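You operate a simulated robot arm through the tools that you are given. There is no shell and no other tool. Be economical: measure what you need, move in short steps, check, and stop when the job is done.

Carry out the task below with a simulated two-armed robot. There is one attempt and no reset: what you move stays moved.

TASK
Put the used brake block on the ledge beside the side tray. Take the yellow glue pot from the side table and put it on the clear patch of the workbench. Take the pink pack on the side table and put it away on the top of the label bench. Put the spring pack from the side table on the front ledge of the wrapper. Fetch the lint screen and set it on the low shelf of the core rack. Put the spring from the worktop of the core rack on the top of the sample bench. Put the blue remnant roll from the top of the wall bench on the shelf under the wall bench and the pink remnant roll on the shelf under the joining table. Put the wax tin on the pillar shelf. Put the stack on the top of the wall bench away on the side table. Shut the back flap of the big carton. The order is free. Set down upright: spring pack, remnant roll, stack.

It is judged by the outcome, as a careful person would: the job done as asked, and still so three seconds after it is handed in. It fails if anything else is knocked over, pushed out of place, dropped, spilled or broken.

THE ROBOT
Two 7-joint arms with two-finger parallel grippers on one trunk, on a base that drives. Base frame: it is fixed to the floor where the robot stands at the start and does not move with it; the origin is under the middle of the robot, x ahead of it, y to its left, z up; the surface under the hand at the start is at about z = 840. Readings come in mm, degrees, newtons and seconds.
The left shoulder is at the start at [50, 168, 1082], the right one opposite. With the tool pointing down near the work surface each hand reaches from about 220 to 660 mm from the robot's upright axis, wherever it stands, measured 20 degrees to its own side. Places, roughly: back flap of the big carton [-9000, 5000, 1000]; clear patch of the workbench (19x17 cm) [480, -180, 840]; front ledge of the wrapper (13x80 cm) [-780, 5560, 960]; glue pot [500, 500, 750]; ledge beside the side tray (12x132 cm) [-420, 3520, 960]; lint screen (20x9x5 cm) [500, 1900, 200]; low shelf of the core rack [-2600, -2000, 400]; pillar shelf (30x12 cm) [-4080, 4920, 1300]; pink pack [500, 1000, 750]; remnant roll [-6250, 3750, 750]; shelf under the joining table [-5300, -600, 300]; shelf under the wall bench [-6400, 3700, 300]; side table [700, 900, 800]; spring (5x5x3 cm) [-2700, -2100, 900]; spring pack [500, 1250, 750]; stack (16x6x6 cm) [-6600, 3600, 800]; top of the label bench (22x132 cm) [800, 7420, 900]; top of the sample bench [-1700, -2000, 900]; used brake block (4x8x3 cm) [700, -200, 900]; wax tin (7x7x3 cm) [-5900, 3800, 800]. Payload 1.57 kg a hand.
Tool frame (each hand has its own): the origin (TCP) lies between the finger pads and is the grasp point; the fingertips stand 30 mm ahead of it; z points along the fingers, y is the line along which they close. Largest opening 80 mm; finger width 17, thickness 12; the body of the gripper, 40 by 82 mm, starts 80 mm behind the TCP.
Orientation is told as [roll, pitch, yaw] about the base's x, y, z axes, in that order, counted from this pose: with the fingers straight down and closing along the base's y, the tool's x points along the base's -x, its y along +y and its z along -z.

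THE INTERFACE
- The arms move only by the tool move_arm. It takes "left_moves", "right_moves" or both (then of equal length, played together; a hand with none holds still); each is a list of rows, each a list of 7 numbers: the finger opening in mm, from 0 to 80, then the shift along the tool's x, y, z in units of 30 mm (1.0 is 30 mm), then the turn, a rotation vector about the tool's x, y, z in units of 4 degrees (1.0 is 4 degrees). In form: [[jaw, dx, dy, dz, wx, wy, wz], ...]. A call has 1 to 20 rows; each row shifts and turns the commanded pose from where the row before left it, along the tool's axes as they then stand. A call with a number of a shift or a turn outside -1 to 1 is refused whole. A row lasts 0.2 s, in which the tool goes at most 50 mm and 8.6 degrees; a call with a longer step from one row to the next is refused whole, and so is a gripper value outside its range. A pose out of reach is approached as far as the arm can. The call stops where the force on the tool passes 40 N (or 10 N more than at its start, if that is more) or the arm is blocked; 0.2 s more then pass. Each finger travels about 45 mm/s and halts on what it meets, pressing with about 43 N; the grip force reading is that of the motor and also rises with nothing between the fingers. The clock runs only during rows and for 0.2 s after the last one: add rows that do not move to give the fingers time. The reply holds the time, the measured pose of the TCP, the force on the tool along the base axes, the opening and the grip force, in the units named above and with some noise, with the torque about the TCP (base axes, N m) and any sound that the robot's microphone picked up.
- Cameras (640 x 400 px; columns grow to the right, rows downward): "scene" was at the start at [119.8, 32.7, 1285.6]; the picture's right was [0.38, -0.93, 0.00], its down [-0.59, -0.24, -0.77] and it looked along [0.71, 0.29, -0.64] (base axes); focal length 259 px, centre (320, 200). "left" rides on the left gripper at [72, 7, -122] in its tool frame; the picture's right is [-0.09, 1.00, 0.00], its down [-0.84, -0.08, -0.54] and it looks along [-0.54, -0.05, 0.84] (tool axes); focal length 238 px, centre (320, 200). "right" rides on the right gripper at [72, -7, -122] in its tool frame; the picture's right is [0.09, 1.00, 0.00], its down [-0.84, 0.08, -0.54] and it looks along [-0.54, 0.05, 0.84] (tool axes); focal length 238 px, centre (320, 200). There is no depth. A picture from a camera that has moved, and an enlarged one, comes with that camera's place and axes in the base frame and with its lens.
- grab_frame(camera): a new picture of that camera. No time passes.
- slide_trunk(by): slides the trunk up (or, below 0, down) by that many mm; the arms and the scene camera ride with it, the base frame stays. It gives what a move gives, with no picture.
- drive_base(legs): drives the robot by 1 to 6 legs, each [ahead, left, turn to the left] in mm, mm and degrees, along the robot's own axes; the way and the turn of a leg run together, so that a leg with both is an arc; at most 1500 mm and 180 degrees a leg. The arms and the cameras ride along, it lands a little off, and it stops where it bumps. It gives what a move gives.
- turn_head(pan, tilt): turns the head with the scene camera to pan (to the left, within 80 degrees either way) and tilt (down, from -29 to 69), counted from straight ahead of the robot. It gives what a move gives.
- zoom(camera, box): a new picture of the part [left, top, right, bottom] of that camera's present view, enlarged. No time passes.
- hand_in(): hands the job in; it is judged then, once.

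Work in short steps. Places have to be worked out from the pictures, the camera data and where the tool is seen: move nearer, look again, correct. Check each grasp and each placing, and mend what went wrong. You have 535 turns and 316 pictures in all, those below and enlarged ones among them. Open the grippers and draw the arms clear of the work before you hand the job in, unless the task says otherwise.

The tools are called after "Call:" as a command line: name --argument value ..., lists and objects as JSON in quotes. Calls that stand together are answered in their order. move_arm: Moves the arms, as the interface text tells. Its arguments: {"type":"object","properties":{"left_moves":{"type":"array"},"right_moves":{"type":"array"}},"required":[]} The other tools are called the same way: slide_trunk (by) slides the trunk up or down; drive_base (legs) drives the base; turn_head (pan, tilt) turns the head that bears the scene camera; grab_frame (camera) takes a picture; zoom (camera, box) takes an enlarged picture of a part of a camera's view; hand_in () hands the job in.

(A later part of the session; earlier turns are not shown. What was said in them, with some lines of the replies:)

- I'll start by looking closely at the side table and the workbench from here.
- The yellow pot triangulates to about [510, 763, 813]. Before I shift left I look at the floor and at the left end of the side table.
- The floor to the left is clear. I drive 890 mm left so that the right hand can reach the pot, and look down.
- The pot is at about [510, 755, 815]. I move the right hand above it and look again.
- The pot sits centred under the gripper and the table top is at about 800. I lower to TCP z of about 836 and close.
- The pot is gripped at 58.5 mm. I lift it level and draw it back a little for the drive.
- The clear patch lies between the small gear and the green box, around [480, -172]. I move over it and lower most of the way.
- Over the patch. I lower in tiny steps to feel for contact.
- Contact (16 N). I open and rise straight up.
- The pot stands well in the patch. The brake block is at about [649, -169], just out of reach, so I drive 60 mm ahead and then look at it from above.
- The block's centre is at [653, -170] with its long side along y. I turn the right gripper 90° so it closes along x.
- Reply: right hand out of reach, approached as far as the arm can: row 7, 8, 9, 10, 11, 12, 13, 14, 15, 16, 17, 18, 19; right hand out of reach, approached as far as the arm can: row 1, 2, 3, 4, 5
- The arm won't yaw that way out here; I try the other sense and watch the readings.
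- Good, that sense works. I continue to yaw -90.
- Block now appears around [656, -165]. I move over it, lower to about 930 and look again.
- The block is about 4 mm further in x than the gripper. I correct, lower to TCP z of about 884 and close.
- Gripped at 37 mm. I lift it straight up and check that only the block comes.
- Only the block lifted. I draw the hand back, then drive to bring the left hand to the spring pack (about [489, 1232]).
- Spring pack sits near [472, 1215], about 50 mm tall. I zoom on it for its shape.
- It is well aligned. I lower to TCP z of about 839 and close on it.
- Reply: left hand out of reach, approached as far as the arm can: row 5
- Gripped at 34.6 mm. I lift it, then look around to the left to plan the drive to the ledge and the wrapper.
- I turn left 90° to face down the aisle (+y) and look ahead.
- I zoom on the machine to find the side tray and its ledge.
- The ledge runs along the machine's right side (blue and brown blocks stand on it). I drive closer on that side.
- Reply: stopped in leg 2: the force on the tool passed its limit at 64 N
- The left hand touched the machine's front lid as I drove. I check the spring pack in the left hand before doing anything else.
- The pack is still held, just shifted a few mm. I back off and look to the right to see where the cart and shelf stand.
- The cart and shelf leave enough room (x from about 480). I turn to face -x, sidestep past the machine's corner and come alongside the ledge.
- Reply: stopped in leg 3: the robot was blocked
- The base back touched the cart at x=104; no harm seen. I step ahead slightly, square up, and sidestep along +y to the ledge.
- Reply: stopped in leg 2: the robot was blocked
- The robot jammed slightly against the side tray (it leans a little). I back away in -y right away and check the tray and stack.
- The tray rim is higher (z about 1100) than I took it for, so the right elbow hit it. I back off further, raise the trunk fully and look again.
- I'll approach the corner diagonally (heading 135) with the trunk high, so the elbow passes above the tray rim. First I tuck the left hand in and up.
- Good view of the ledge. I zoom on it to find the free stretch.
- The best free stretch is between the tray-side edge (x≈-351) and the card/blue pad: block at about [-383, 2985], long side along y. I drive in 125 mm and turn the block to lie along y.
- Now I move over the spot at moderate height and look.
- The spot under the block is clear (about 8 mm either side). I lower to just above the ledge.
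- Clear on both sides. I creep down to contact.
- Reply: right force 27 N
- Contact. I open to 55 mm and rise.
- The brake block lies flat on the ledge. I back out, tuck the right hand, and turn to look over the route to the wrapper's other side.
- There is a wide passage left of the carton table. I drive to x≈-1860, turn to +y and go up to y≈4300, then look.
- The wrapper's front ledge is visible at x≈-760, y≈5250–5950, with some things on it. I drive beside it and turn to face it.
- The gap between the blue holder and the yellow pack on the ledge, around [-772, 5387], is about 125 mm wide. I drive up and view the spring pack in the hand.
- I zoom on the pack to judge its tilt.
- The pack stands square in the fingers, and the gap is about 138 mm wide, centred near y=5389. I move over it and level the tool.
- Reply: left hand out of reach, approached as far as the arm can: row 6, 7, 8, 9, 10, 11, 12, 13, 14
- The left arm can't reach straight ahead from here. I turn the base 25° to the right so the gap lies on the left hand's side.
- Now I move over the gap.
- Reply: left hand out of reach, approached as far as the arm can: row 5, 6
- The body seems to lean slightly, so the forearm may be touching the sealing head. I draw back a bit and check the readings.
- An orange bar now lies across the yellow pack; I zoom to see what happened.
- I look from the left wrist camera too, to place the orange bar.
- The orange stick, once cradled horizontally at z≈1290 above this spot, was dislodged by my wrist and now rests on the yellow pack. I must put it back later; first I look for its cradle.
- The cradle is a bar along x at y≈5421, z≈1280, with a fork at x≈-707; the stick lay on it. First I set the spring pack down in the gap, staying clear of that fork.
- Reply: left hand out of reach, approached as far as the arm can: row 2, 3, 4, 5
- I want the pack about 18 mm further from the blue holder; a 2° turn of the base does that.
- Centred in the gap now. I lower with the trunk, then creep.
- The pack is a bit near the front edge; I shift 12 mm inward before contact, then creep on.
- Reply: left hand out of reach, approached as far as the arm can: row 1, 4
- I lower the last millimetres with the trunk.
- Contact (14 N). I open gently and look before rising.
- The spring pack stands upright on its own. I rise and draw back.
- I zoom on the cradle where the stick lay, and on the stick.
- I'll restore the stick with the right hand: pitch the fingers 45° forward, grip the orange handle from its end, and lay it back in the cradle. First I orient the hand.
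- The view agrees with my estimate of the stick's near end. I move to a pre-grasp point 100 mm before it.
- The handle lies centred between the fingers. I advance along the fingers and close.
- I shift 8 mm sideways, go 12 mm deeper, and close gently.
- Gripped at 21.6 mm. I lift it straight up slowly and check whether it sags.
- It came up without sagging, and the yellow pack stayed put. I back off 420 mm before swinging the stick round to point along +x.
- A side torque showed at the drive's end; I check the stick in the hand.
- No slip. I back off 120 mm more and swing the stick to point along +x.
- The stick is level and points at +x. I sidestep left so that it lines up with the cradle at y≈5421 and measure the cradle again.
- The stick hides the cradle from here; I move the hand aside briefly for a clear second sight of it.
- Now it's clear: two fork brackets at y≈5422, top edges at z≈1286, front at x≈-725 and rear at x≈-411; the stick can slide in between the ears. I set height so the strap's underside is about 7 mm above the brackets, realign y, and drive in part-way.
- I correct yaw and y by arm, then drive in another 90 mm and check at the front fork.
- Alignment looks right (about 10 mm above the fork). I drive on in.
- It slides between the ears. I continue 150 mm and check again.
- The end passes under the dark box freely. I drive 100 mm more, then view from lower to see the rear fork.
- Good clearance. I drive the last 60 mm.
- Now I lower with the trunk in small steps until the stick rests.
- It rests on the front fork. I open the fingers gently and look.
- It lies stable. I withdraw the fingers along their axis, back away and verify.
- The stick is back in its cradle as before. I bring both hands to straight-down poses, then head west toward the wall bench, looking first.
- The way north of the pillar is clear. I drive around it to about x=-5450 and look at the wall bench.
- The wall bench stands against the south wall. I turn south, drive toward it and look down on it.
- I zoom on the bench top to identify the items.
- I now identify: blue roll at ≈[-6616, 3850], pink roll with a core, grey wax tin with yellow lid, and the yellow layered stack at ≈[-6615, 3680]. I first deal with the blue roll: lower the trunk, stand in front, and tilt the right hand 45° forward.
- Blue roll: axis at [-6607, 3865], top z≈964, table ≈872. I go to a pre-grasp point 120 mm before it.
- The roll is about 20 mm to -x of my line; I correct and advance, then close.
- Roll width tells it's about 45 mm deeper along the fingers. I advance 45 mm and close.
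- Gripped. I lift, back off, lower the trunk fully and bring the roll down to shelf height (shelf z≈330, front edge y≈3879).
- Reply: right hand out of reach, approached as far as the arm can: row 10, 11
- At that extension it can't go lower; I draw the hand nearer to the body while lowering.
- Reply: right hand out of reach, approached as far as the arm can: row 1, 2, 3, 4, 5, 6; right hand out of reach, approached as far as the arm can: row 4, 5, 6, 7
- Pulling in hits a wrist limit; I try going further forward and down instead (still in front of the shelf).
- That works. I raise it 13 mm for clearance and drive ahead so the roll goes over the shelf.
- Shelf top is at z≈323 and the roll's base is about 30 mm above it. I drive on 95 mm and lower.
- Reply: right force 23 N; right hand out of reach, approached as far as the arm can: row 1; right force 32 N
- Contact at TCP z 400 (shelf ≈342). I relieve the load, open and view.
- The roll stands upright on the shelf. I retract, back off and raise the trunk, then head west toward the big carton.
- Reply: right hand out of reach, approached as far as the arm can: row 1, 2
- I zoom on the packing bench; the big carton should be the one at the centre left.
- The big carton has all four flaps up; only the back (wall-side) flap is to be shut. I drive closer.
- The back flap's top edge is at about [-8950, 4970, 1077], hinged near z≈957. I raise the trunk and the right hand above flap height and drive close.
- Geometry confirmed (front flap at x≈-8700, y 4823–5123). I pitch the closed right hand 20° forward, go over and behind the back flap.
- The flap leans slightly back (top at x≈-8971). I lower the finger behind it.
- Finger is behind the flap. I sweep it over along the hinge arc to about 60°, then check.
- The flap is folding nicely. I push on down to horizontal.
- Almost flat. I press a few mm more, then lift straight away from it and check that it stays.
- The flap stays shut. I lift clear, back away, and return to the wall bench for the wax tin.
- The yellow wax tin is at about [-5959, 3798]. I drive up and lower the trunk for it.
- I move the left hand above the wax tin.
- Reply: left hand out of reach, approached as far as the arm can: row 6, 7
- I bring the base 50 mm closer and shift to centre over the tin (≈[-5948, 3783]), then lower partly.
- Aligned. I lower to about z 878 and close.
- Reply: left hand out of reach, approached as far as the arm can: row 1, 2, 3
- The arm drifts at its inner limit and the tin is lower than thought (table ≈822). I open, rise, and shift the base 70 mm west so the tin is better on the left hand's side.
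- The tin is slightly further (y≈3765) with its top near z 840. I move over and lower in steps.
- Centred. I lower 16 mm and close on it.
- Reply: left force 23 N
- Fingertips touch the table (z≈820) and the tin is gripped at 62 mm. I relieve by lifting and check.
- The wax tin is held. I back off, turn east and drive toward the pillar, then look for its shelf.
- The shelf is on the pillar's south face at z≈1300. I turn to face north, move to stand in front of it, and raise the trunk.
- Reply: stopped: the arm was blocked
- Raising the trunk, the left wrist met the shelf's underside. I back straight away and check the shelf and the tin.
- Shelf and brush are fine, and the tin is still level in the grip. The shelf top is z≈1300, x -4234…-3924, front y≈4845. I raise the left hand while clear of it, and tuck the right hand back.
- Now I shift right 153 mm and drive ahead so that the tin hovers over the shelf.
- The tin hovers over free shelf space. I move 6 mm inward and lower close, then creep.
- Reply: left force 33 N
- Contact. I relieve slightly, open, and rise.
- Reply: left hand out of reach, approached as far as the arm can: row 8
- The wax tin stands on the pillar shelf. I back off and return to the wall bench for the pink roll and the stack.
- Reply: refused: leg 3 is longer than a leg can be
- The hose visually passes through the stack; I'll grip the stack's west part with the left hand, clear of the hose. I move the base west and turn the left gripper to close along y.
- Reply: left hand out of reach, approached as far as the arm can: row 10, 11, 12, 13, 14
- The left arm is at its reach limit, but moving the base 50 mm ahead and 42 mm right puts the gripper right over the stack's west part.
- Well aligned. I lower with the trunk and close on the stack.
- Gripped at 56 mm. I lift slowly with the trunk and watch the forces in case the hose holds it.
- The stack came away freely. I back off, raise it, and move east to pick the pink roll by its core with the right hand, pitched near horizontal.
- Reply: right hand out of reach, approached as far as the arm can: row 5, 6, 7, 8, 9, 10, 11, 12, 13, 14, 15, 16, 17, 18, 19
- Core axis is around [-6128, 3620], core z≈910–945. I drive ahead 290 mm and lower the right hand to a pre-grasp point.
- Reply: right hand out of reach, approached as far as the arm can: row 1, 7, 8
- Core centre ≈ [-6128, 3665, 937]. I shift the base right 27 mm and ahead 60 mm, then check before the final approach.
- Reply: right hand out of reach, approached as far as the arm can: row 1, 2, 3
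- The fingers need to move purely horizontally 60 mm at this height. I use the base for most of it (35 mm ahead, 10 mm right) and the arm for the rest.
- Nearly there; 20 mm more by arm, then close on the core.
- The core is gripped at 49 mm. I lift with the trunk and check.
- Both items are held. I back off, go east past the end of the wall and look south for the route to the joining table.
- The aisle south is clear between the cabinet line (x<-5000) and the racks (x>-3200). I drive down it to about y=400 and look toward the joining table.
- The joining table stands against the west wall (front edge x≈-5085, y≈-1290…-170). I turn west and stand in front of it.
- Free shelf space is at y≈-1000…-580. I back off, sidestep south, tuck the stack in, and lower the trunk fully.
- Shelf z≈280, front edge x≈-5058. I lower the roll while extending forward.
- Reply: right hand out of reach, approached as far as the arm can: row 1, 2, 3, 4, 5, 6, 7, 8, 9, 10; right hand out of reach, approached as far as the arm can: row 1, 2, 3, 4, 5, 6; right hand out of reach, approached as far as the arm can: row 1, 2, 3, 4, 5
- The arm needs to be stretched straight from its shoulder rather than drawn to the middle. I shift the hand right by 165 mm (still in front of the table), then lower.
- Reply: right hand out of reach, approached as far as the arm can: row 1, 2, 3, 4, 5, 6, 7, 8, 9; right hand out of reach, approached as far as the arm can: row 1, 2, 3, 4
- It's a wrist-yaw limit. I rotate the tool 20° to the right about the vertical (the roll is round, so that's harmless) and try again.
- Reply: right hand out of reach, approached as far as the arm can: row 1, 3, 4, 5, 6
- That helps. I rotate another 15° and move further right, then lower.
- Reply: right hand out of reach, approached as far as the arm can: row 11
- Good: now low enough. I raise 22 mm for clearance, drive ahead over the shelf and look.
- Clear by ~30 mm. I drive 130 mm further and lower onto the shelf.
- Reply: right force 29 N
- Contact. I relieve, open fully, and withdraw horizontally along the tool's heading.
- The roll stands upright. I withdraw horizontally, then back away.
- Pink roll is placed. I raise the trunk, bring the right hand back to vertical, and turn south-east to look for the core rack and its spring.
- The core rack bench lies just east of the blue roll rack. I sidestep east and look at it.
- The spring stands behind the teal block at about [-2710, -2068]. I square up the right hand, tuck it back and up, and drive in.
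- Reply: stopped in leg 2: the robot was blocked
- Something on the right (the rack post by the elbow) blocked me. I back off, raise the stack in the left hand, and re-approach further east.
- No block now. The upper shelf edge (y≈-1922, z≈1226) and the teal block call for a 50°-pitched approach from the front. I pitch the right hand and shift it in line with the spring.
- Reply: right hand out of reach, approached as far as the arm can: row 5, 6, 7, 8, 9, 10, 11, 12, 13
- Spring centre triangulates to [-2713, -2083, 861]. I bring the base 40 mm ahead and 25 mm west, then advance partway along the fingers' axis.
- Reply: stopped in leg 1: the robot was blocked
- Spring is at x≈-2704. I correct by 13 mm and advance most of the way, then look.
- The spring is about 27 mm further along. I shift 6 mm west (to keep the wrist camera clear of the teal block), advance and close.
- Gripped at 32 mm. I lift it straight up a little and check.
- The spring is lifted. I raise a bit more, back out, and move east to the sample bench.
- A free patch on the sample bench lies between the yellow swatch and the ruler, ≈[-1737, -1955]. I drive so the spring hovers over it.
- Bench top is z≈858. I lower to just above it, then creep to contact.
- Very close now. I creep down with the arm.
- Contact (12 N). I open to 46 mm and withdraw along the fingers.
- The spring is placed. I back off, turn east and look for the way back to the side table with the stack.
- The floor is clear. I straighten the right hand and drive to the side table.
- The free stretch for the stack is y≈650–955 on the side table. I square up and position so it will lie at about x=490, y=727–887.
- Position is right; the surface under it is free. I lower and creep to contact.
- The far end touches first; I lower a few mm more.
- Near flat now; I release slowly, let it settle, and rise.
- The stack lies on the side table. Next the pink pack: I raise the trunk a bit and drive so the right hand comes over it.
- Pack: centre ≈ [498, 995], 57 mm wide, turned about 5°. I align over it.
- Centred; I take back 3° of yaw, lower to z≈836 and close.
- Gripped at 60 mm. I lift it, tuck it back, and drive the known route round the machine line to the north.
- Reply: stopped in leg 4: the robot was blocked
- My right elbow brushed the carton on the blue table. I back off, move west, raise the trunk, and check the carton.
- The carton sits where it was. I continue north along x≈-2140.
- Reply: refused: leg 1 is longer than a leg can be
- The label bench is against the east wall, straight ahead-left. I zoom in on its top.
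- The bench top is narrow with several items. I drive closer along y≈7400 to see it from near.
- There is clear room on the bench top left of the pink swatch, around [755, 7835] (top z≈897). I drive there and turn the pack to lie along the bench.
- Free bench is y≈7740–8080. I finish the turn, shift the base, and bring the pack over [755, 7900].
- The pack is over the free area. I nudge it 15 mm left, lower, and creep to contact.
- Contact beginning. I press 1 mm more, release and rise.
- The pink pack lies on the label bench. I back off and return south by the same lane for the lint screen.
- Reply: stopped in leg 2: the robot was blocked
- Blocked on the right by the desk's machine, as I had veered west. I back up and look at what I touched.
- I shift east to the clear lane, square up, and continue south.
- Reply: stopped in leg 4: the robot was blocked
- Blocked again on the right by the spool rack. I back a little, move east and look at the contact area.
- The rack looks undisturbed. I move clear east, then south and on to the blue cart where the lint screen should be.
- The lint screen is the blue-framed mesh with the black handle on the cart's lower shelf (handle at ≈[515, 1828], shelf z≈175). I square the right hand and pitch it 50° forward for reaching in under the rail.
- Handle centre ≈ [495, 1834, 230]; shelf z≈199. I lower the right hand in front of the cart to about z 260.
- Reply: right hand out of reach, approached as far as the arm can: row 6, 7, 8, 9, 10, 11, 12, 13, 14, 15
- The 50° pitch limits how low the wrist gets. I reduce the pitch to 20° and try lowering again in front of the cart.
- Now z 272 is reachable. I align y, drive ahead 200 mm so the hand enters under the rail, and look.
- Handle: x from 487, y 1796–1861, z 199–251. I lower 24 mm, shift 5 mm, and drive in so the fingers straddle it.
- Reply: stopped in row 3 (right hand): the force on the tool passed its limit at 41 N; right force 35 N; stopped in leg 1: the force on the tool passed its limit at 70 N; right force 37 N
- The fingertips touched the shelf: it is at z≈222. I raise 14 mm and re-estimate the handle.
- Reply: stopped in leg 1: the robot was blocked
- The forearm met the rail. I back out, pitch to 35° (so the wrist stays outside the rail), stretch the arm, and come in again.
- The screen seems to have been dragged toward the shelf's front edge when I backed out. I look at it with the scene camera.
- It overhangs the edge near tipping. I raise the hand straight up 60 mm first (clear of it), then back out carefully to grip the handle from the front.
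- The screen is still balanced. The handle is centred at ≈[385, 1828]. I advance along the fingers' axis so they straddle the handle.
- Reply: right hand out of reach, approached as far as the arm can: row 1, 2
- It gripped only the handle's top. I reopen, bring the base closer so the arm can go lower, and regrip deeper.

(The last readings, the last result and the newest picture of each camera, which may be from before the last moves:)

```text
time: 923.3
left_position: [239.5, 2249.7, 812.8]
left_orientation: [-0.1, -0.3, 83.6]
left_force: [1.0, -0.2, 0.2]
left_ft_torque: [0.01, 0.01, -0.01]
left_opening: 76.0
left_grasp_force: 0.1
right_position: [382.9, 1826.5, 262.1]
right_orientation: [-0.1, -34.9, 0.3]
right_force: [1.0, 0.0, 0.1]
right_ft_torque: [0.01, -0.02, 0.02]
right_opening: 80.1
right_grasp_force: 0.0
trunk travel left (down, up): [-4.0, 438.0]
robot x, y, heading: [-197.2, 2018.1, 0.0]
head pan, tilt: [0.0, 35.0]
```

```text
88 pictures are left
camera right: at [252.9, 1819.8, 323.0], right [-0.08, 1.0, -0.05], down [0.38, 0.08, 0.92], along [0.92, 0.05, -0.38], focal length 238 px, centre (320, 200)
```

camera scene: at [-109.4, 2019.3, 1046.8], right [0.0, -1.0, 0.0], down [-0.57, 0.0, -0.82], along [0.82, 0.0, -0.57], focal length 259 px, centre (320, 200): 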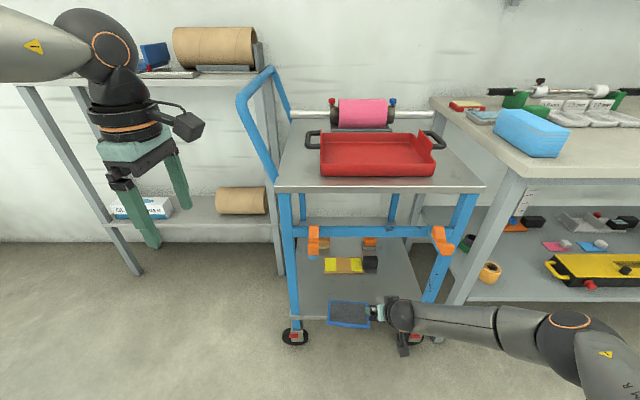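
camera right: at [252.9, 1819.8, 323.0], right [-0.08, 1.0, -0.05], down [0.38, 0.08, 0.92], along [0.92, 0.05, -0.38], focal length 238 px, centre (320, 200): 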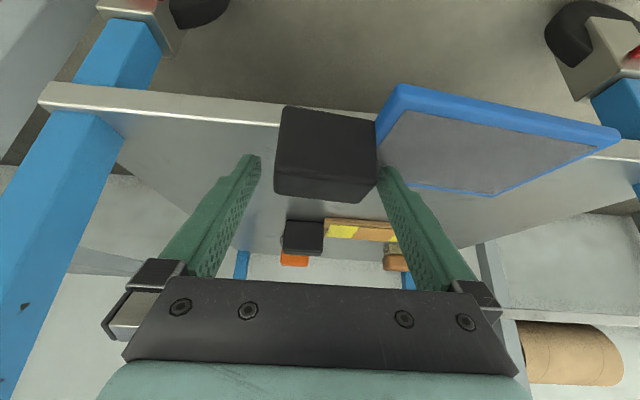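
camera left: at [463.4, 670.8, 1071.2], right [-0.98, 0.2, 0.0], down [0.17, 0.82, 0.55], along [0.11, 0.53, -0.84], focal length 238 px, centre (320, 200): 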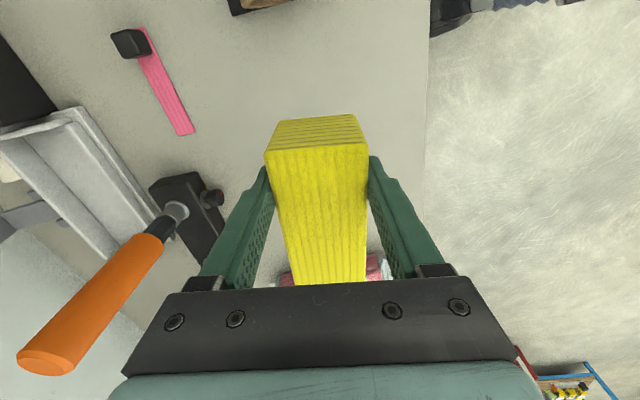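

Deep enough now. I shift 3 mm and close.

Call:
move_arm --right_moves '[[80, 0, 0.1, 0, 0, 0, 0], [70, 0, 0, 0, 0, 0, 0], [60, 0, 0, 0, 0, 0, 0], [50, 0, 0, 0, 0, 0, 0], [42, 0, 0, 0, 0, 0, 0], [42, 0, 0, 0, 0, 0, 0], [42, 0, 0, 0, 0, 0, 0]]'

Call:
move_arm --right_moves '[[42, -0.11, 0, -0.16, 0, 0, 0], [42, -0.2, 0, -0.28, 0, 0, 0], [42, -0.2, 0, -0.28, 0, 0, 0], [42, 0, 0, 0, 0, 0, 0]]'

Call:
grab_frame --camera "right"

```text
time: 924.9
left_position: [239.5, 2249.7, 811.6]
left_orientation: [0.0, -0.4, 83.7]
left_force: [-0.5, -0.3, -0.9]
left_ft_torque: [0.01, -0.02, -0.02]
left_opening: 76.2
left_grasp_force: 0.0
right_position: [382.4, 1828.8, 264.0]
right_orientation: [-0.1, -34.9, 0.3]
right_force: [-0.3, -0.4, -0.2]
right_ft_torque: [-0.03, -0.01, -0.04]
right_opening: 58.4
right_grasp_force: 42.7
trunk travel left (down, up): [-4.0, 438.0]
robot x, y, heading: [-195.7, 2019.4, -0.1]
head pan, tilt: [0.0, 35.0]
```

```text
time: 925.9
left_position: [239.3, 2249.4, 810.0]
left_orientation: [0.0, -0.3, 83.6]
left_force: [0.4, -0.4, -0.4]
left_ft_torque: [-0.04, -0.04, -0.01]
left_opening: 76.0
left_grasp_force: 0.0
right_position: [382.3, 1829.9, 292.2]
right_orientation: [-0.1, -35.0, 0.4]
right_force: [-0.2, -0.7, -0.8]
right_ft_torque: [-0.06, -0.02, 0.02]
right_opening: 58.4
right_grasp_force: 42.7
trunk travel left (down, up): [-4.0, 438.0]
robot x, y, heading: [-199.0, 2013.7, 0.0]
head pan, tilt: [0.0, 35.0]
```

```text
87 pictures are left
camera right: at [253.7, 1823.2, 350.9], right [-0.08, 1.0, -0.05], down [0.38, 0.08, 0.92], along [0.92, 0.05, -0.38], focal length 238 px, centre (320, 200)
```

right: 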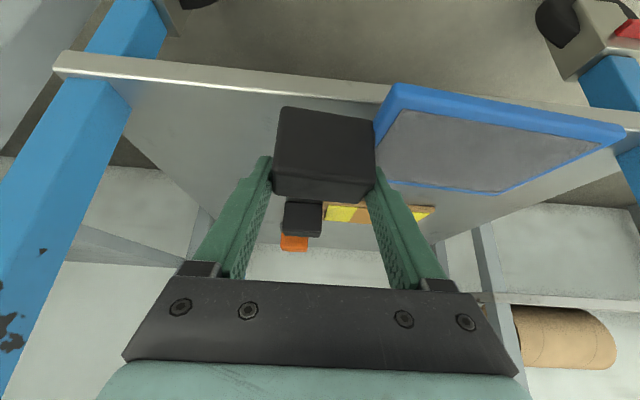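

The lint screen is firmly held and level. I back out, raise the trunk, and drive to the core rack.

Call:
drive_base --legs '[[-400, 0, 0], [0, 0, -90]]'

Call:
slide_trunk --by 250

Call:
drive_base --legs '[[1450, -300, 0], [1450, -300, 0], [0, -1200, 0]]'

Call:
turn_head --pan 0 --tilt 35

Call:
grab_frame --camera "scene"

```text
time: 932.2
left_position: [-363.4, 1579.5, 812.2]
left_orientation: [0.0, -0.2, -6.4]
left_force: [-0.2, -0.1, 0.5]
left_ft_torque: [-0.03, 0.0, 0.0]
left_opening: 76.2
left_grasp_force: 0.1
right_position: [-783.4, 1437.5, 291.0]
right_orientation: [-0.1, -34.9, -89.8]
right_force: [0.3, -0.9, -1.7]
right_ft_torque: [0.0, 0.09, 0.01]
right_opening: 57.0
right_grasp_force: 42.9
trunk travel left (down, up): [-4.0, 438.0]
robot x, y, heading: [-594.1, 2017.2, -89.9]
head pan, tilt: [0.0, 35.0]
```

```text
time: 934.8
left_position: [-363.1, 1578.8, 1061.4]
left_orientation: [0.0, -0.3, -6.4]
left_force: [-0.1, -0.2, 0.2]
left_ft_torque: [0.02, 0.03, 0.0]
left_opening: 76.0
left_grasp_force: 0.0
right_position: [-783.4, 1436.8, 540.4]
right_orientation: [-0.2, -34.9, -89.8]
right_force: [0.0, 0.5, -1.4]
right_ft_torque: [-0.03, 0.05, 0.01]
right_opening: 56.5
right_grasp_force: 43.3
trunk travel left (down, up): [-254.0, 188.0]
robot x, y, heading: [-590.0, 2014.9, -90.0]
head pan, tilt: [0.0, 35.0]
```

```text
time: 959.4
left_position: [-2171.1, -1302.0, 1061.4]
left_orientation: [-0.1, -0.4, -8.1]
left_force: [0.3, 0.5, 0.5]
left_ft_torque: [-0.02, -0.02, -0.01]
left_opening: 76.0
left_grasp_force: 0.0
right_position: [-2594.0, -1429.1, 540.5]
right_orientation: [-0.1, -34.9, -91.5]
right_force: [-0.5, 0.3, -0.6]
right_ft_torque: [-0.02, 0.04, 0.04]
right_opening: 56.3
right_grasp_force: 43.1
trunk travel left (down, up): [-254.0, 188.0]
robot x, y, heading: [-2383.9, -854.3, -91.7]
head pan, tilt: [0.0, 35.0]
```

```text
time: 960.0
left_position: [-2170.0, -1300.3, 1062.5]
left_orientation: [-0.1, -0.3, -8.2]
left_force: [-0.1, -0.4, -0.6]
left_ft_torque: [0.0, 0.03, 0.01]
left_opening: 75.9
left_grasp_force: 0.1
right_position: [-2595.1, -1430.4, 540.4]
right_orientation: [-0.2, -34.9, -91.5]
right_force: [-0.3, -0.2, -1.6]
right_ft_torque: [0.02, 0.07, 0.0]
right_opening: 56.3
right_grasp_force: 43.0
trunk travel left (down, up): [-254.0, 188.0]
robot x, y, heading: [-2386.5, -858.0, -91.7]
head pan, tilt: [0.0, 35.0]
```

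```text
86 pictures are left
camera scene: at [-2389.7, -984.0, 1296.8], right [-1.0, 0.03, 0.0], down [0.02, 0.57, -0.82], along [-0.02, -0.82, -0.57], focal length 259 px, centre (320, 200)
```

scene: 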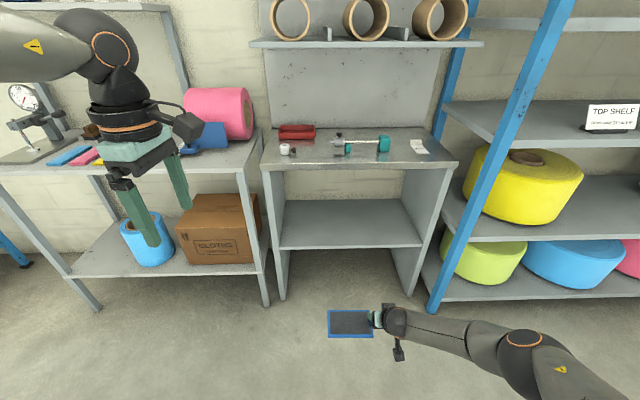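

The low shelf bay is x≈-2847…-2231, shelf z≈447, front y≈-1831. I square up and drive in partway, then look from the wrist.

Call:
drive_base --legs '[[0, 0, 1.7], [330, 0, 0]]'

Call:
grab_frame --camera "right"

Call:
grab_frame --camera "scene"

```text
time: 962.5
left_position: [-2154.5, -1624.7, 1062.4]
left_orientation: [0.0, -0.3, -6.2]
left_force: [0.0, -0.4, 0.1]
left_ft_torque: [0.0, 0.01, 0.01]
left_opening: 76.3
left_grasp_force: 0.1
right_position: [-2574.7, -1768.0, 541.9]
right_orientation: [-0.2, -34.9, -89.6]
right_force: [0.2, 0.4, -1.2]
right_ft_torque: [-0.07, 0.07, -0.01]
right_opening: 56.3
right_grasp_force: 43.2
trunk travel left (down, up): [-254.0, 188.0]
robot x, y, heading: [-2385.2, -1185.7, -89.9]
head pan, tilt: [0.0, 35.0]
```

```text
85 pictures are left
camera right: at [-2582.0, -1638.3, 600.5], right [1.0, 0.08, -0.05], down [0.08, -0.38, 0.92], along [0.05, -0.92, -0.38], focal length 238 px, centre (320, 200)
```

right: 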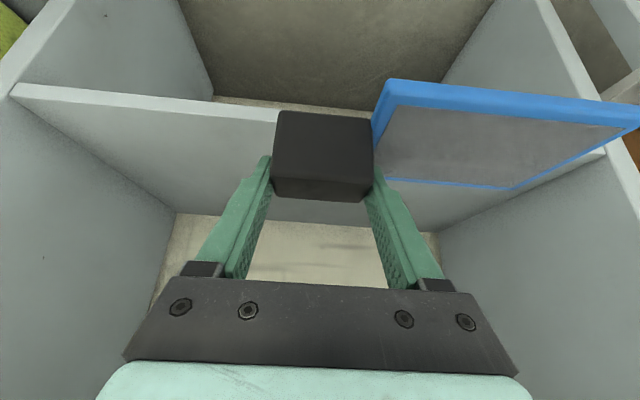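

```text
84 pictures are left
camera scene: at [-2384.8, -1315.5, 1296.8], right [-1.0, 0.0, 0.0], down [0.0, 0.57, -0.82], along [0.0, -0.82, -0.57], focal length 259 px, centre (320, 200)
```

scene: 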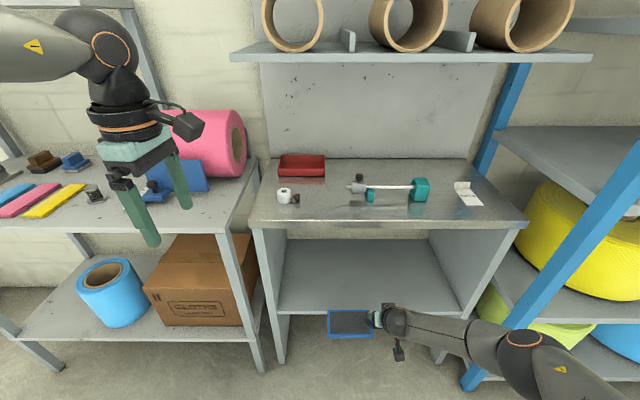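

Shelf z≈446 confirmed. I raise the left hand for clearance, drive ahead 165 mm, and then lower.

Call:
move_arm --left_moves '[[76, 0, 0.4, -0.8, 0, 0, 0], [76, 0, 0.5, -0.8, 0, 0, 0], [76, 0, 0.5, -0.8, 0, 0, 0], [76, 0, 0.5, -0.8, 0, 0, 0], [76, 0, 0.5, -0.8, 0, 0, 0], [76, 0, 0, 0, 0, 0, 0]]'

Call:
drive_base --legs '[[165, 0, 0]]'

Call:
grab_frame --camera "right"

```text
time: 963.9
left_position: [-2147.5, -1553.2, 1180.6]
left_orientation: [-0.1, -0.3, -6.3]
left_force: [-0.8, -0.7, 0.5]
left_ft_torque: [0.0, -0.02, 0.0]
left_opening: 76.1
left_grasp_force: 0.1
right_position: [-2573.7, -1768.7, 540.0]
right_orientation: [-0.2, -35.0, -89.6]
right_force: [0.3, -0.5, 0.2]
right_ft_torque: [-0.03, 0.09, 0.01]
right_opening: 56.5
right_grasp_force: 42.5
trunk travel left (down, up): [-254.0, 188.0]
robot x, y, heading: [-2388.1, -1186.9, -89.7]
head pan, tilt: [0.0, 35.0]
```

```text
time: 965.4
left_position: [-2150.8, -1721.2, 1180.6]
left_orientation: [0.0, -0.3, -6.7]
left_force: [-0.8, -0.1, -0.8]
left_ft_torque: [0.02, 0.02, -0.02]
left_opening: 76.0
left_grasp_force: 0.0
right_position: [-2578.7, -1931.7, 540.7]
right_orientation: [-0.2, -34.8, -90.1]
right_force: [-0.1, 0.1, -1.3]
right_ft_torque: [-0.02, 0.07, 0.0]
right_opening: 56.1
right_grasp_force: 43.4
trunk travel left (down, up): [-254.0, 188.0]
robot x, y, heading: [-2386.8, -1353.4, -90.4]
head pan, tilt: [0.0, 35.0]
```

```text
83 pictures are left
camera right: at [-2585.8, -1802.5, 600.3], right [1.0, 0.07, -0.05], down [0.08, -0.38, 0.92], along [0.05, -0.92, -0.38], focal length 238 px, centre (320, 200)
```

right: 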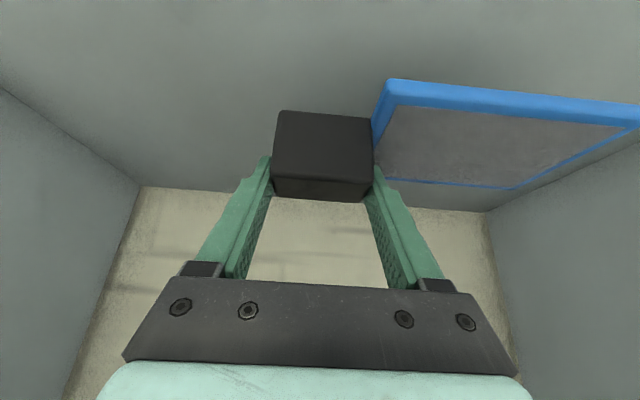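

In the bay. I lower with the trunk in steps.

Call:
slide_trunk --by -42

Call:
slide_trunk --by -6

Call:
slide_trunk --by -4

```text
time: 966.2
left_position: [-2150.8, -1721.3, 1138.6]
left_orientation: [0.0, -0.2, -6.7]
left_force: [0.5, -0.4, -0.4]
left_ft_torque: [0.0, -0.04, 0.02]
left_opening: 75.9
left_grasp_force: 0.0
right_position: [-2579.1, -1931.8, 499.2]
right_orientation: [-0.2, -34.9, -89.9]
right_force: [-0.4, 0.3, -1.1]
right_ft_torque: [-0.01, 0.09, -0.02]
right_opening: 56.5
right_grasp_force: 43.3
trunk travel left (down, up): [-212.0, 230.0]
robot x, y, heading: [-2381.6, -1354.1, -90.3]
head pan, tilt: [0.0, 35.0]
```

```text
time: 966.8
left_position: [-2151.1, -1720.7, 1134.1]
left_orientation: [-0.1, -0.3, -6.7]
left_force: [-0.1, 0.1, -0.2]
left_ft_torque: [0.03, 0.02, 0.0]
left_opening: 76.2
left_grasp_force: 0.0
right_position: [-2579.4, -1931.4, 492.9]
right_orientation: [-0.1, -34.9, -90.1]
right_force: [-0.4, 0.0, -1.9]
right_ft_torque: [0.03, 0.05, -0.01]
right_opening: 56.5
right_grasp_force: 42.6
trunk travel left (down, up): [-206.0, 236.0]
robot x, y, heading: [-2387.2, -1353.6, -90.3]
head pan, tilt: [0.0, 35.0]
```

```text
time: 967.3
left_position: [-2151.6, -1721.0, 1128.4]
left_orientation: [-0.1, -0.3, -6.7]
left_force: [0.0, -0.2, 0.2]
left_ft_torque: [0.02, -0.01, 0.0]
left_opening: 76.2
left_grasp_force: 0.1
right_position: [-2578.9, -1932.5, 489.1]
right_orientation: [-0.2, -34.9, -90.1]
right_force: [0.3, 0.3, -0.4]
right_ft_torque: [0.01, 0.04, 0.02]
right_opening: 56.4
right_grasp_force: 42.5
trunk travel left (down, up): [-202.0, 240.0]
robot x, y, heading: [-2385.6, -1356.2, -90.4]
head pan, tilt: [0.0, 35.0]
```

Call:
slide_trunk --by -4

Call:
slide_trunk --by -4

Call:
slide_trunk --by -4

Call:
grab_frame --camera "right"

```text
time: 967.8
left_position: [-2150.2, -1720.0, 1124.7]
left_orientation: [-0.1, -0.3, -6.7]
left_force: [0.5, -0.2, -0.5]
left_ft_torque: [0.01, 0.0, 0.02]
left_opening: 76.1
left_grasp_force: 0.0
right_position: [-2579.7, -1931.3, 484.7]
right_orientation: [-0.1, -34.9, -90.0]
right_force: [-0.1, 0.3, -1.0]
right_ft_torque: [0.0, 0.09, 0.01]
right_opening: 56.7
right_grasp_force: 43.1
trunk travel left (down, up): [-198.0, 244.0]
robot x, y, heading: [-2389.3, -1350.1, -90.5]
head pan, tilt: [0.0, 35.0]
```

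```text
time: 968.4
left_position: [-2151.4, -1720.7, 1121.3]
left_orientation: [-0.1, -0.4, -6.7]
left_force: [-0.1, 0.4, -0.1]
left_ft_torque: [-0.03, -0.01, 0.0]
left_opening: 76.2
left_grasp_force: 0.1
right_position: [-2578.6, -1932.1, 480.4]
right_orientation: [-0.2, -35.0, -90.0]
right_force: [-0.7, 0.5, -1.8]
right_ft_torque: [0.01, 0.07, 0.02]
right_opening: 56.7
right_grasp_force: 43.2
trunk travel left (down, up): [-194.0, 248.0]
robot x, y, heading: [-2386.5, -1353.9, -90.4]
head pan, tilt: [0.0, 35.0]
```

```text
time: 968.9
left_position: [-2150.3, -1720.8, 1116.2]
left_orientation: [-0.1, -0.3, -6.7]
left_force: [0.5, 0.3, 0.0]
left_ft_torque: [-0.06, -0.03, 0.01]
left_opening: 76.2
left_grasp_force: 0.1
right_position: [-2579.0, -1932.3, 476.3]
right_orientation: [-0.2, -34.9, -90.2]
right_force: [0.3, -0.2, -1.2]
right_ft_torque: [-0.03, 0.03, 0.02]
right_opening: 56.4
right_grasp_force: 43.4
trunk travel left (down, up): [-190.0, 252.0]
robot x, y, heading: [-2382.5, -1352.6, -90.2]
head pan, tilt: [0.0, 35.0]
```

```text
82 pictures are left
camera right: at [-2585.8, -1802.3, 536.6], right [1.0, 0.07, -0.05], down [0.08, -0.38, 0.92], along [0.05, -0.92, -0.38], focal length 238 px, centre (320, 200)
```

right: 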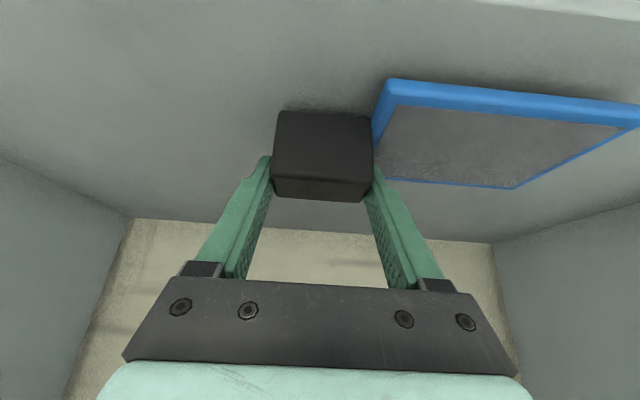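

The shelf is nearer z≈407. I lower another 18 mm and then creep.

Call:
slide_trunk --by -14

Call:
slide_trunk --by -5

Call:
slide_trunk --by -4

Call:
slide_trunk --by -4

```text
time: 969.5
left_position: [-2151.0, -1720.9, 1102.2]
left_orientation: [-0.1, -0.3, -6.6]
left_force: [0.0, 0.2, -0.1]
left_ft_torque: [-0.01, 0.0, -0.02]
left_opening: 76.0
left_grasp_force: 0.0
right_position: [-2579.6, -1932.2, 463.1]
right_orientation: [-0.1, -34.9, -90.1]
right_force: [-0.4, -0.4, 1.0]
right_ft_torque: [0.04, -0.28, -0.1]
right_opening: 56.4
right_grasp_force: 42.9
trunk travel left (down, up): [-176.0, 266.0]
robot x, y, heading: [-2386.5, -1354.0, -90.1]
head pan, tilt: [0.0, 35.0]
```

```text
time: 970.0
left_position: [-2150.0, -1718.4, 1099.9]
left_orientation: [-0.3, -0.2, -6.6]
left_force: [-0.2, 1.1, 0.1]
left_ft_torque: [-0.01, 0.01, -0.02]
left_opening: 75.9
left_grasp_force: 0.0
right_position: [-2579.2, -1933.4, 464.0]
right_orientation: [-0.2, -35.4, -90.0]
right_force: [-1.2, 8.6, 31.4]
right_ft_torque: [0.66, -0.1, 0.06]
right_opening: 56.4
right_grasp_force: 43.2
trunk travel left (down, up): [-171.0, 271.0]
robot x, y, heading: [-2383.5, -1354.9, -90.4]
head pan, tilt: [0.0, 35.0]
```

```text
time: 970.6
left_position: [-2150.2, -1717.6, 1095.9]
left_orientation: [-0.3, -0.2, -6.7]
left_force: [-0.1, -0.2, -1.2]
left_ft_torque: [0.03, 0.01, -0.01]
left_opening: 75.9
left_grasp_force: 0.0
right_position: [-2576.9, -1934.4, 459.8]
right_orientation: [-0.2, -35.5, -89.9]
right_force: [0.8, 6.3, 36.9]
right_ft_torque: [-0.27, -0.23, -0.08]
right_opening: 56.3
right_grasp_force: 43.3
trunk travel left (down, up): [-167.0, 275.0]
robot x, y, heading: [-2384.0, -1355.6, -90.4]
head pan, tilt: [0.0, 35.0]
```

```text
time: 971.0
left_position: [-2150.4, -1720.6, 1091.7]
left_orientation: [-0.1, -0.3, -6.7]
left_force: [-0.2, 0.5, -0.5]
left_ft_torque: [0.03, 0.02, 0.03]
left_opening: 76.2
left_grasp_force: 0.0
right_position: [-2577.6, -1938.1, 460.1]
right_orientation: [-0.1, -35.7, -90.1]
right_force: [1.4, -2.8, 11.4]
right_ft_torque: [0.16, 0.21, -0.02]
right_opening: 56.6
right_grasp_force: 43.3
trunk travel left (down, up): [-166.0, 277.0]
robot x, y, heading: [-2384.4, -1354.2, -90.3]
head pan, tilt: [0.0, 35.0]
stopped: the force on the tool passed its limit at 64 N (the readings are from after the stop); the commanded pose is now the measured one
```

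Firmly on the shelf now (a bit overpressed). I relieve 2 mm, open, and look.

Call:
slide_trunk --by 2

Call:
move_arm --right_moves '[[60, 0, 0, 0, 0, 0, 0], [70, 0, 0, 0, 0, 0, 0], [78, 0, 0, 0, 0, 0, 0], [78, 0, 0, 0, 0, 0, 0]]'

Call:
grab_frame --camera "right"

```text
time: 971.5
left_position: [-2150.4, -1718.9, 1093.5]
left_orientation: [-0.1, -0.2, -6.6]
left_force: [-0.8, 0.9, 0.6]
left_ft_torque: [0.02, -0.01, -0.03]
left_opening: 75.9
left_grasp_force: 0.0
right_position: [-2577.7, -1935.7, 459.3]
right_orientation: [0.0, -35.6, -90.1]
right_force: [0.3, -2.5, 9.8]
right_ft_torque: [-0.51, -0.03, -0.04]
right_opening: 56.4
right_grasp_force: 43.2
trunk travel left (down, up): [-168.0, 275.0]
robot x, y, heading: [-2386.9, -1351.8, -90.2]
head pan, tilt: [0.0, 35.0]
```

```text
time: 972.5
left_position: [-2150.5, -1718.8, 1094.7]
left_orientation: [0.0, -0.4, -6.7]
left_force: [-0.2, 0.0, -0.6]
left_ft_torque: [0.0, 0.0, -0.01]
left_opening: 76.0
left_grasp_force: 0.0
right_position: [-2579.5, -1935.8, 459.7]
right_orientation: [-0.2, -35.4, -90.0]
right_force: [-4.1, 0.6, 11.6]
right_ft_torque: [-0.14, -0.38, -0.13]
right_opening: 74.1
right_grasp_force: 0.1
trunk travel left (down, up): [-168.0, 275.0]
robot x, y, heading: [-2386.0, -1350.8, -90.1]
head pan, tilt: [0.0, 35.0]
```

```text
81 pictures are left
camera right: at [-2585.9, -1805.7, 517.6], right [1.0, 0.07, -0.06], down [0.08, -0.37, 0.93], along [0.05, -0.93, -0.37], focal length 238 px, centre (320, 200)
```

right: 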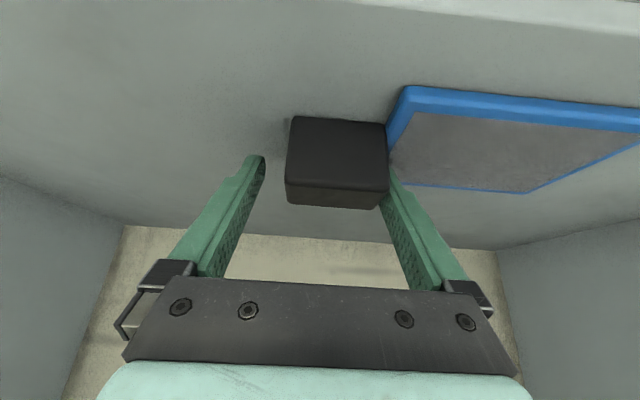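

The right finger rests on the frame's corner. I lift straight up gently, then withdraw.

Call:
move_arm --right_moves '[[78, -0.1, 0, -0.14, 0, 0, 0], [78, -0.2, 0, -0.27, 0, 0, 0], [78, -0.3, 0, -0.42, 0, 0, 0], [78, -0.3, 0, -0.42, 0, 0, 0], [78, 0, 0, 0, 0, 0, 0]]'

Call:
grab_frame --camera "right"

```text
time: 973.7
left_position: [-2151.1, -1719.8, 1093.3]
left_orientation: [-0.2, -0.3, -6.7]
left_force: [0.0, -0.6, -0.4]
left_ft_torque: [0.02, -0.02, -0.02]
left_opening: 76.2
left_grasp_force: 0.2
right_position: [-2578.0, -1936.4, 505.5]
right_orientation: [-0.2, -35.3, -90.1]
right_force: [-0.2, -0.2, 0.6]
right_ft_torque: [0.0, -0.01, -0.04]
right_opening: 78.3
right_grasp_force: 0.0
trunk travel left (down, up): [-168.0, 275.0]
robot x, y, heading: [-2387.0, -1355.6, -90.1]
head pan, tilt: [0.0, 35.0]
```

```text
80 pictures are left
camera right: at [-2586.4, -1807.2, 564.7], right [1.0, 0.07, -0.05], down [0.08, -0.37, 0.93], along [0.05, -0.93, -0.37], focal length 238 px, centre (320, 200)
```

right: 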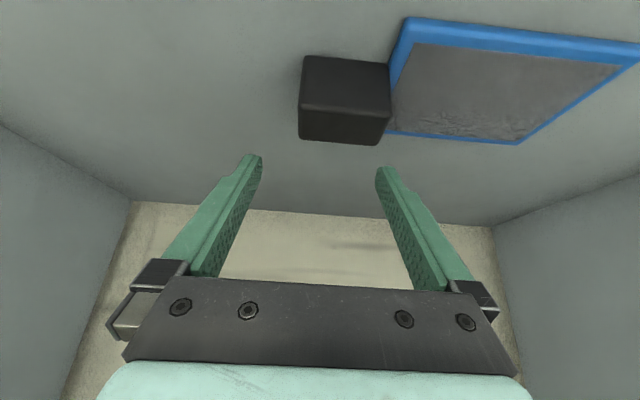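

The lint screen lies flat on the low shelf. I raise a bit more, back away, and check it from the front.

Call:
move_arm --right_moves '[[78, -0.3, 0, -0.42, 0, 0, 0], [78, -0.3, 0, -0.42, 0, 0, 0], [78, 0, 0, 0, 0, 0, 0]]'

Call:
drive_base --legs '[[-450, 0, 0]]'

Call:
grab_frame --camera "scene"

```text
time: 974.5
left_position: [-2150.5, -1719.5, 1093.8]
left_orientation: [-0.1, -0.3, -6.7]
left_force: [0.1, -0.3, 0.8]
left_ft_torque: [0.02, 0.02, 0.01]
left_opening: 75.8
left_grasp_force: 0.0
right_position: [-2579.2, -1937.3, 537.8]
right_orientation: [-0.1, -35.2, -90.1]
right_force: [0.7, -0.4, 0.0]
right_ft_torque: [-0.03, -0.01, -0.04]
right_opening: 77.8
right_grasp_force: 0.1
trunk travel left (down, up): [-168.0, 275.0]
robot x, y, heading: [-2386.1, -1353.3, -90.3]
head pan, tilt: [0.0, 35.0]
```

```text
time: 977.1
left_position: [-2149.0, -1278.3, 1094.8]
left_orientation: [-0.2, -0.2, -6.6]
left_force: [0.1, 0.0, 0.0]
left_ft_torque: [-0.04, 0.0, -0.01]
left_opening: 76.2
left_grasp_force: 0.0
right_position: [-2577.1, -1495.6, 537.7]
right_orientation: [-0.1, -35.3, -90.0]
right_force: [-0.1, 0.2, 0.2]
right_ft_torque: [-0.02, 0.01, -0.02]
right_opening: 78.0
right_grasp_force: 0.1
trunk travel left (down, up): [-168.0, 275.0]
robot x, y, heading: [-2386.9, -910.5, -90.2]
head pan, tilt: [0.0, 35.0]
```

```text
79 pictures are left
camera scene: at [-2383.9, -1039.0, 1210.1], right [-1.0, 0.0, 0.0], down [0.0, 0.57, -0.82], along [0.0, -0.82, -0.57], focal length 259 px, centre (320, 200)
```

scene: 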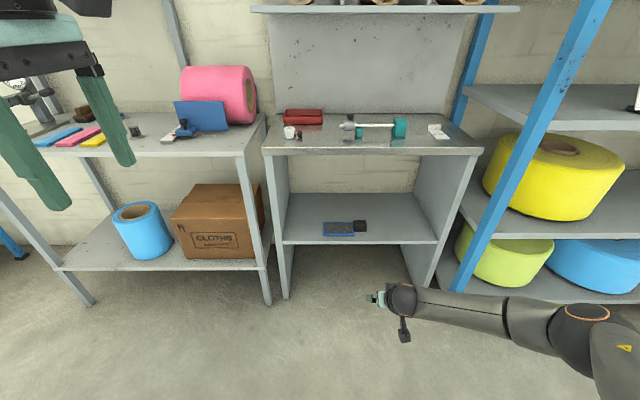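

All eleven placings are done, both grippers are open and the arms are clear of everything. I hand the job in.

Call:
hand_in

```text
The job is handed in.
```

I did all eleven tasks and handed the job in, but not everything went cleanly.

- **Orange stick on the wrapper:** my wrist knocked it out of its cradle onto the yellow pack. I laid it back in the cradle.
- **Lint screen:** I dragged it half off the cart's edge by accident, then picked it up and set it flat on the low shelf of the core rack.
- **Bumps:** while driving and reaching I touched the wrapping machine's front, the side tray, the blue cart, the carton table, the pillar shelf, the fold machine and the spool rack. Nothing looked fallen afterwards, but I had no earlier picture to compare for the carton table, the fold machine or the spool rack.
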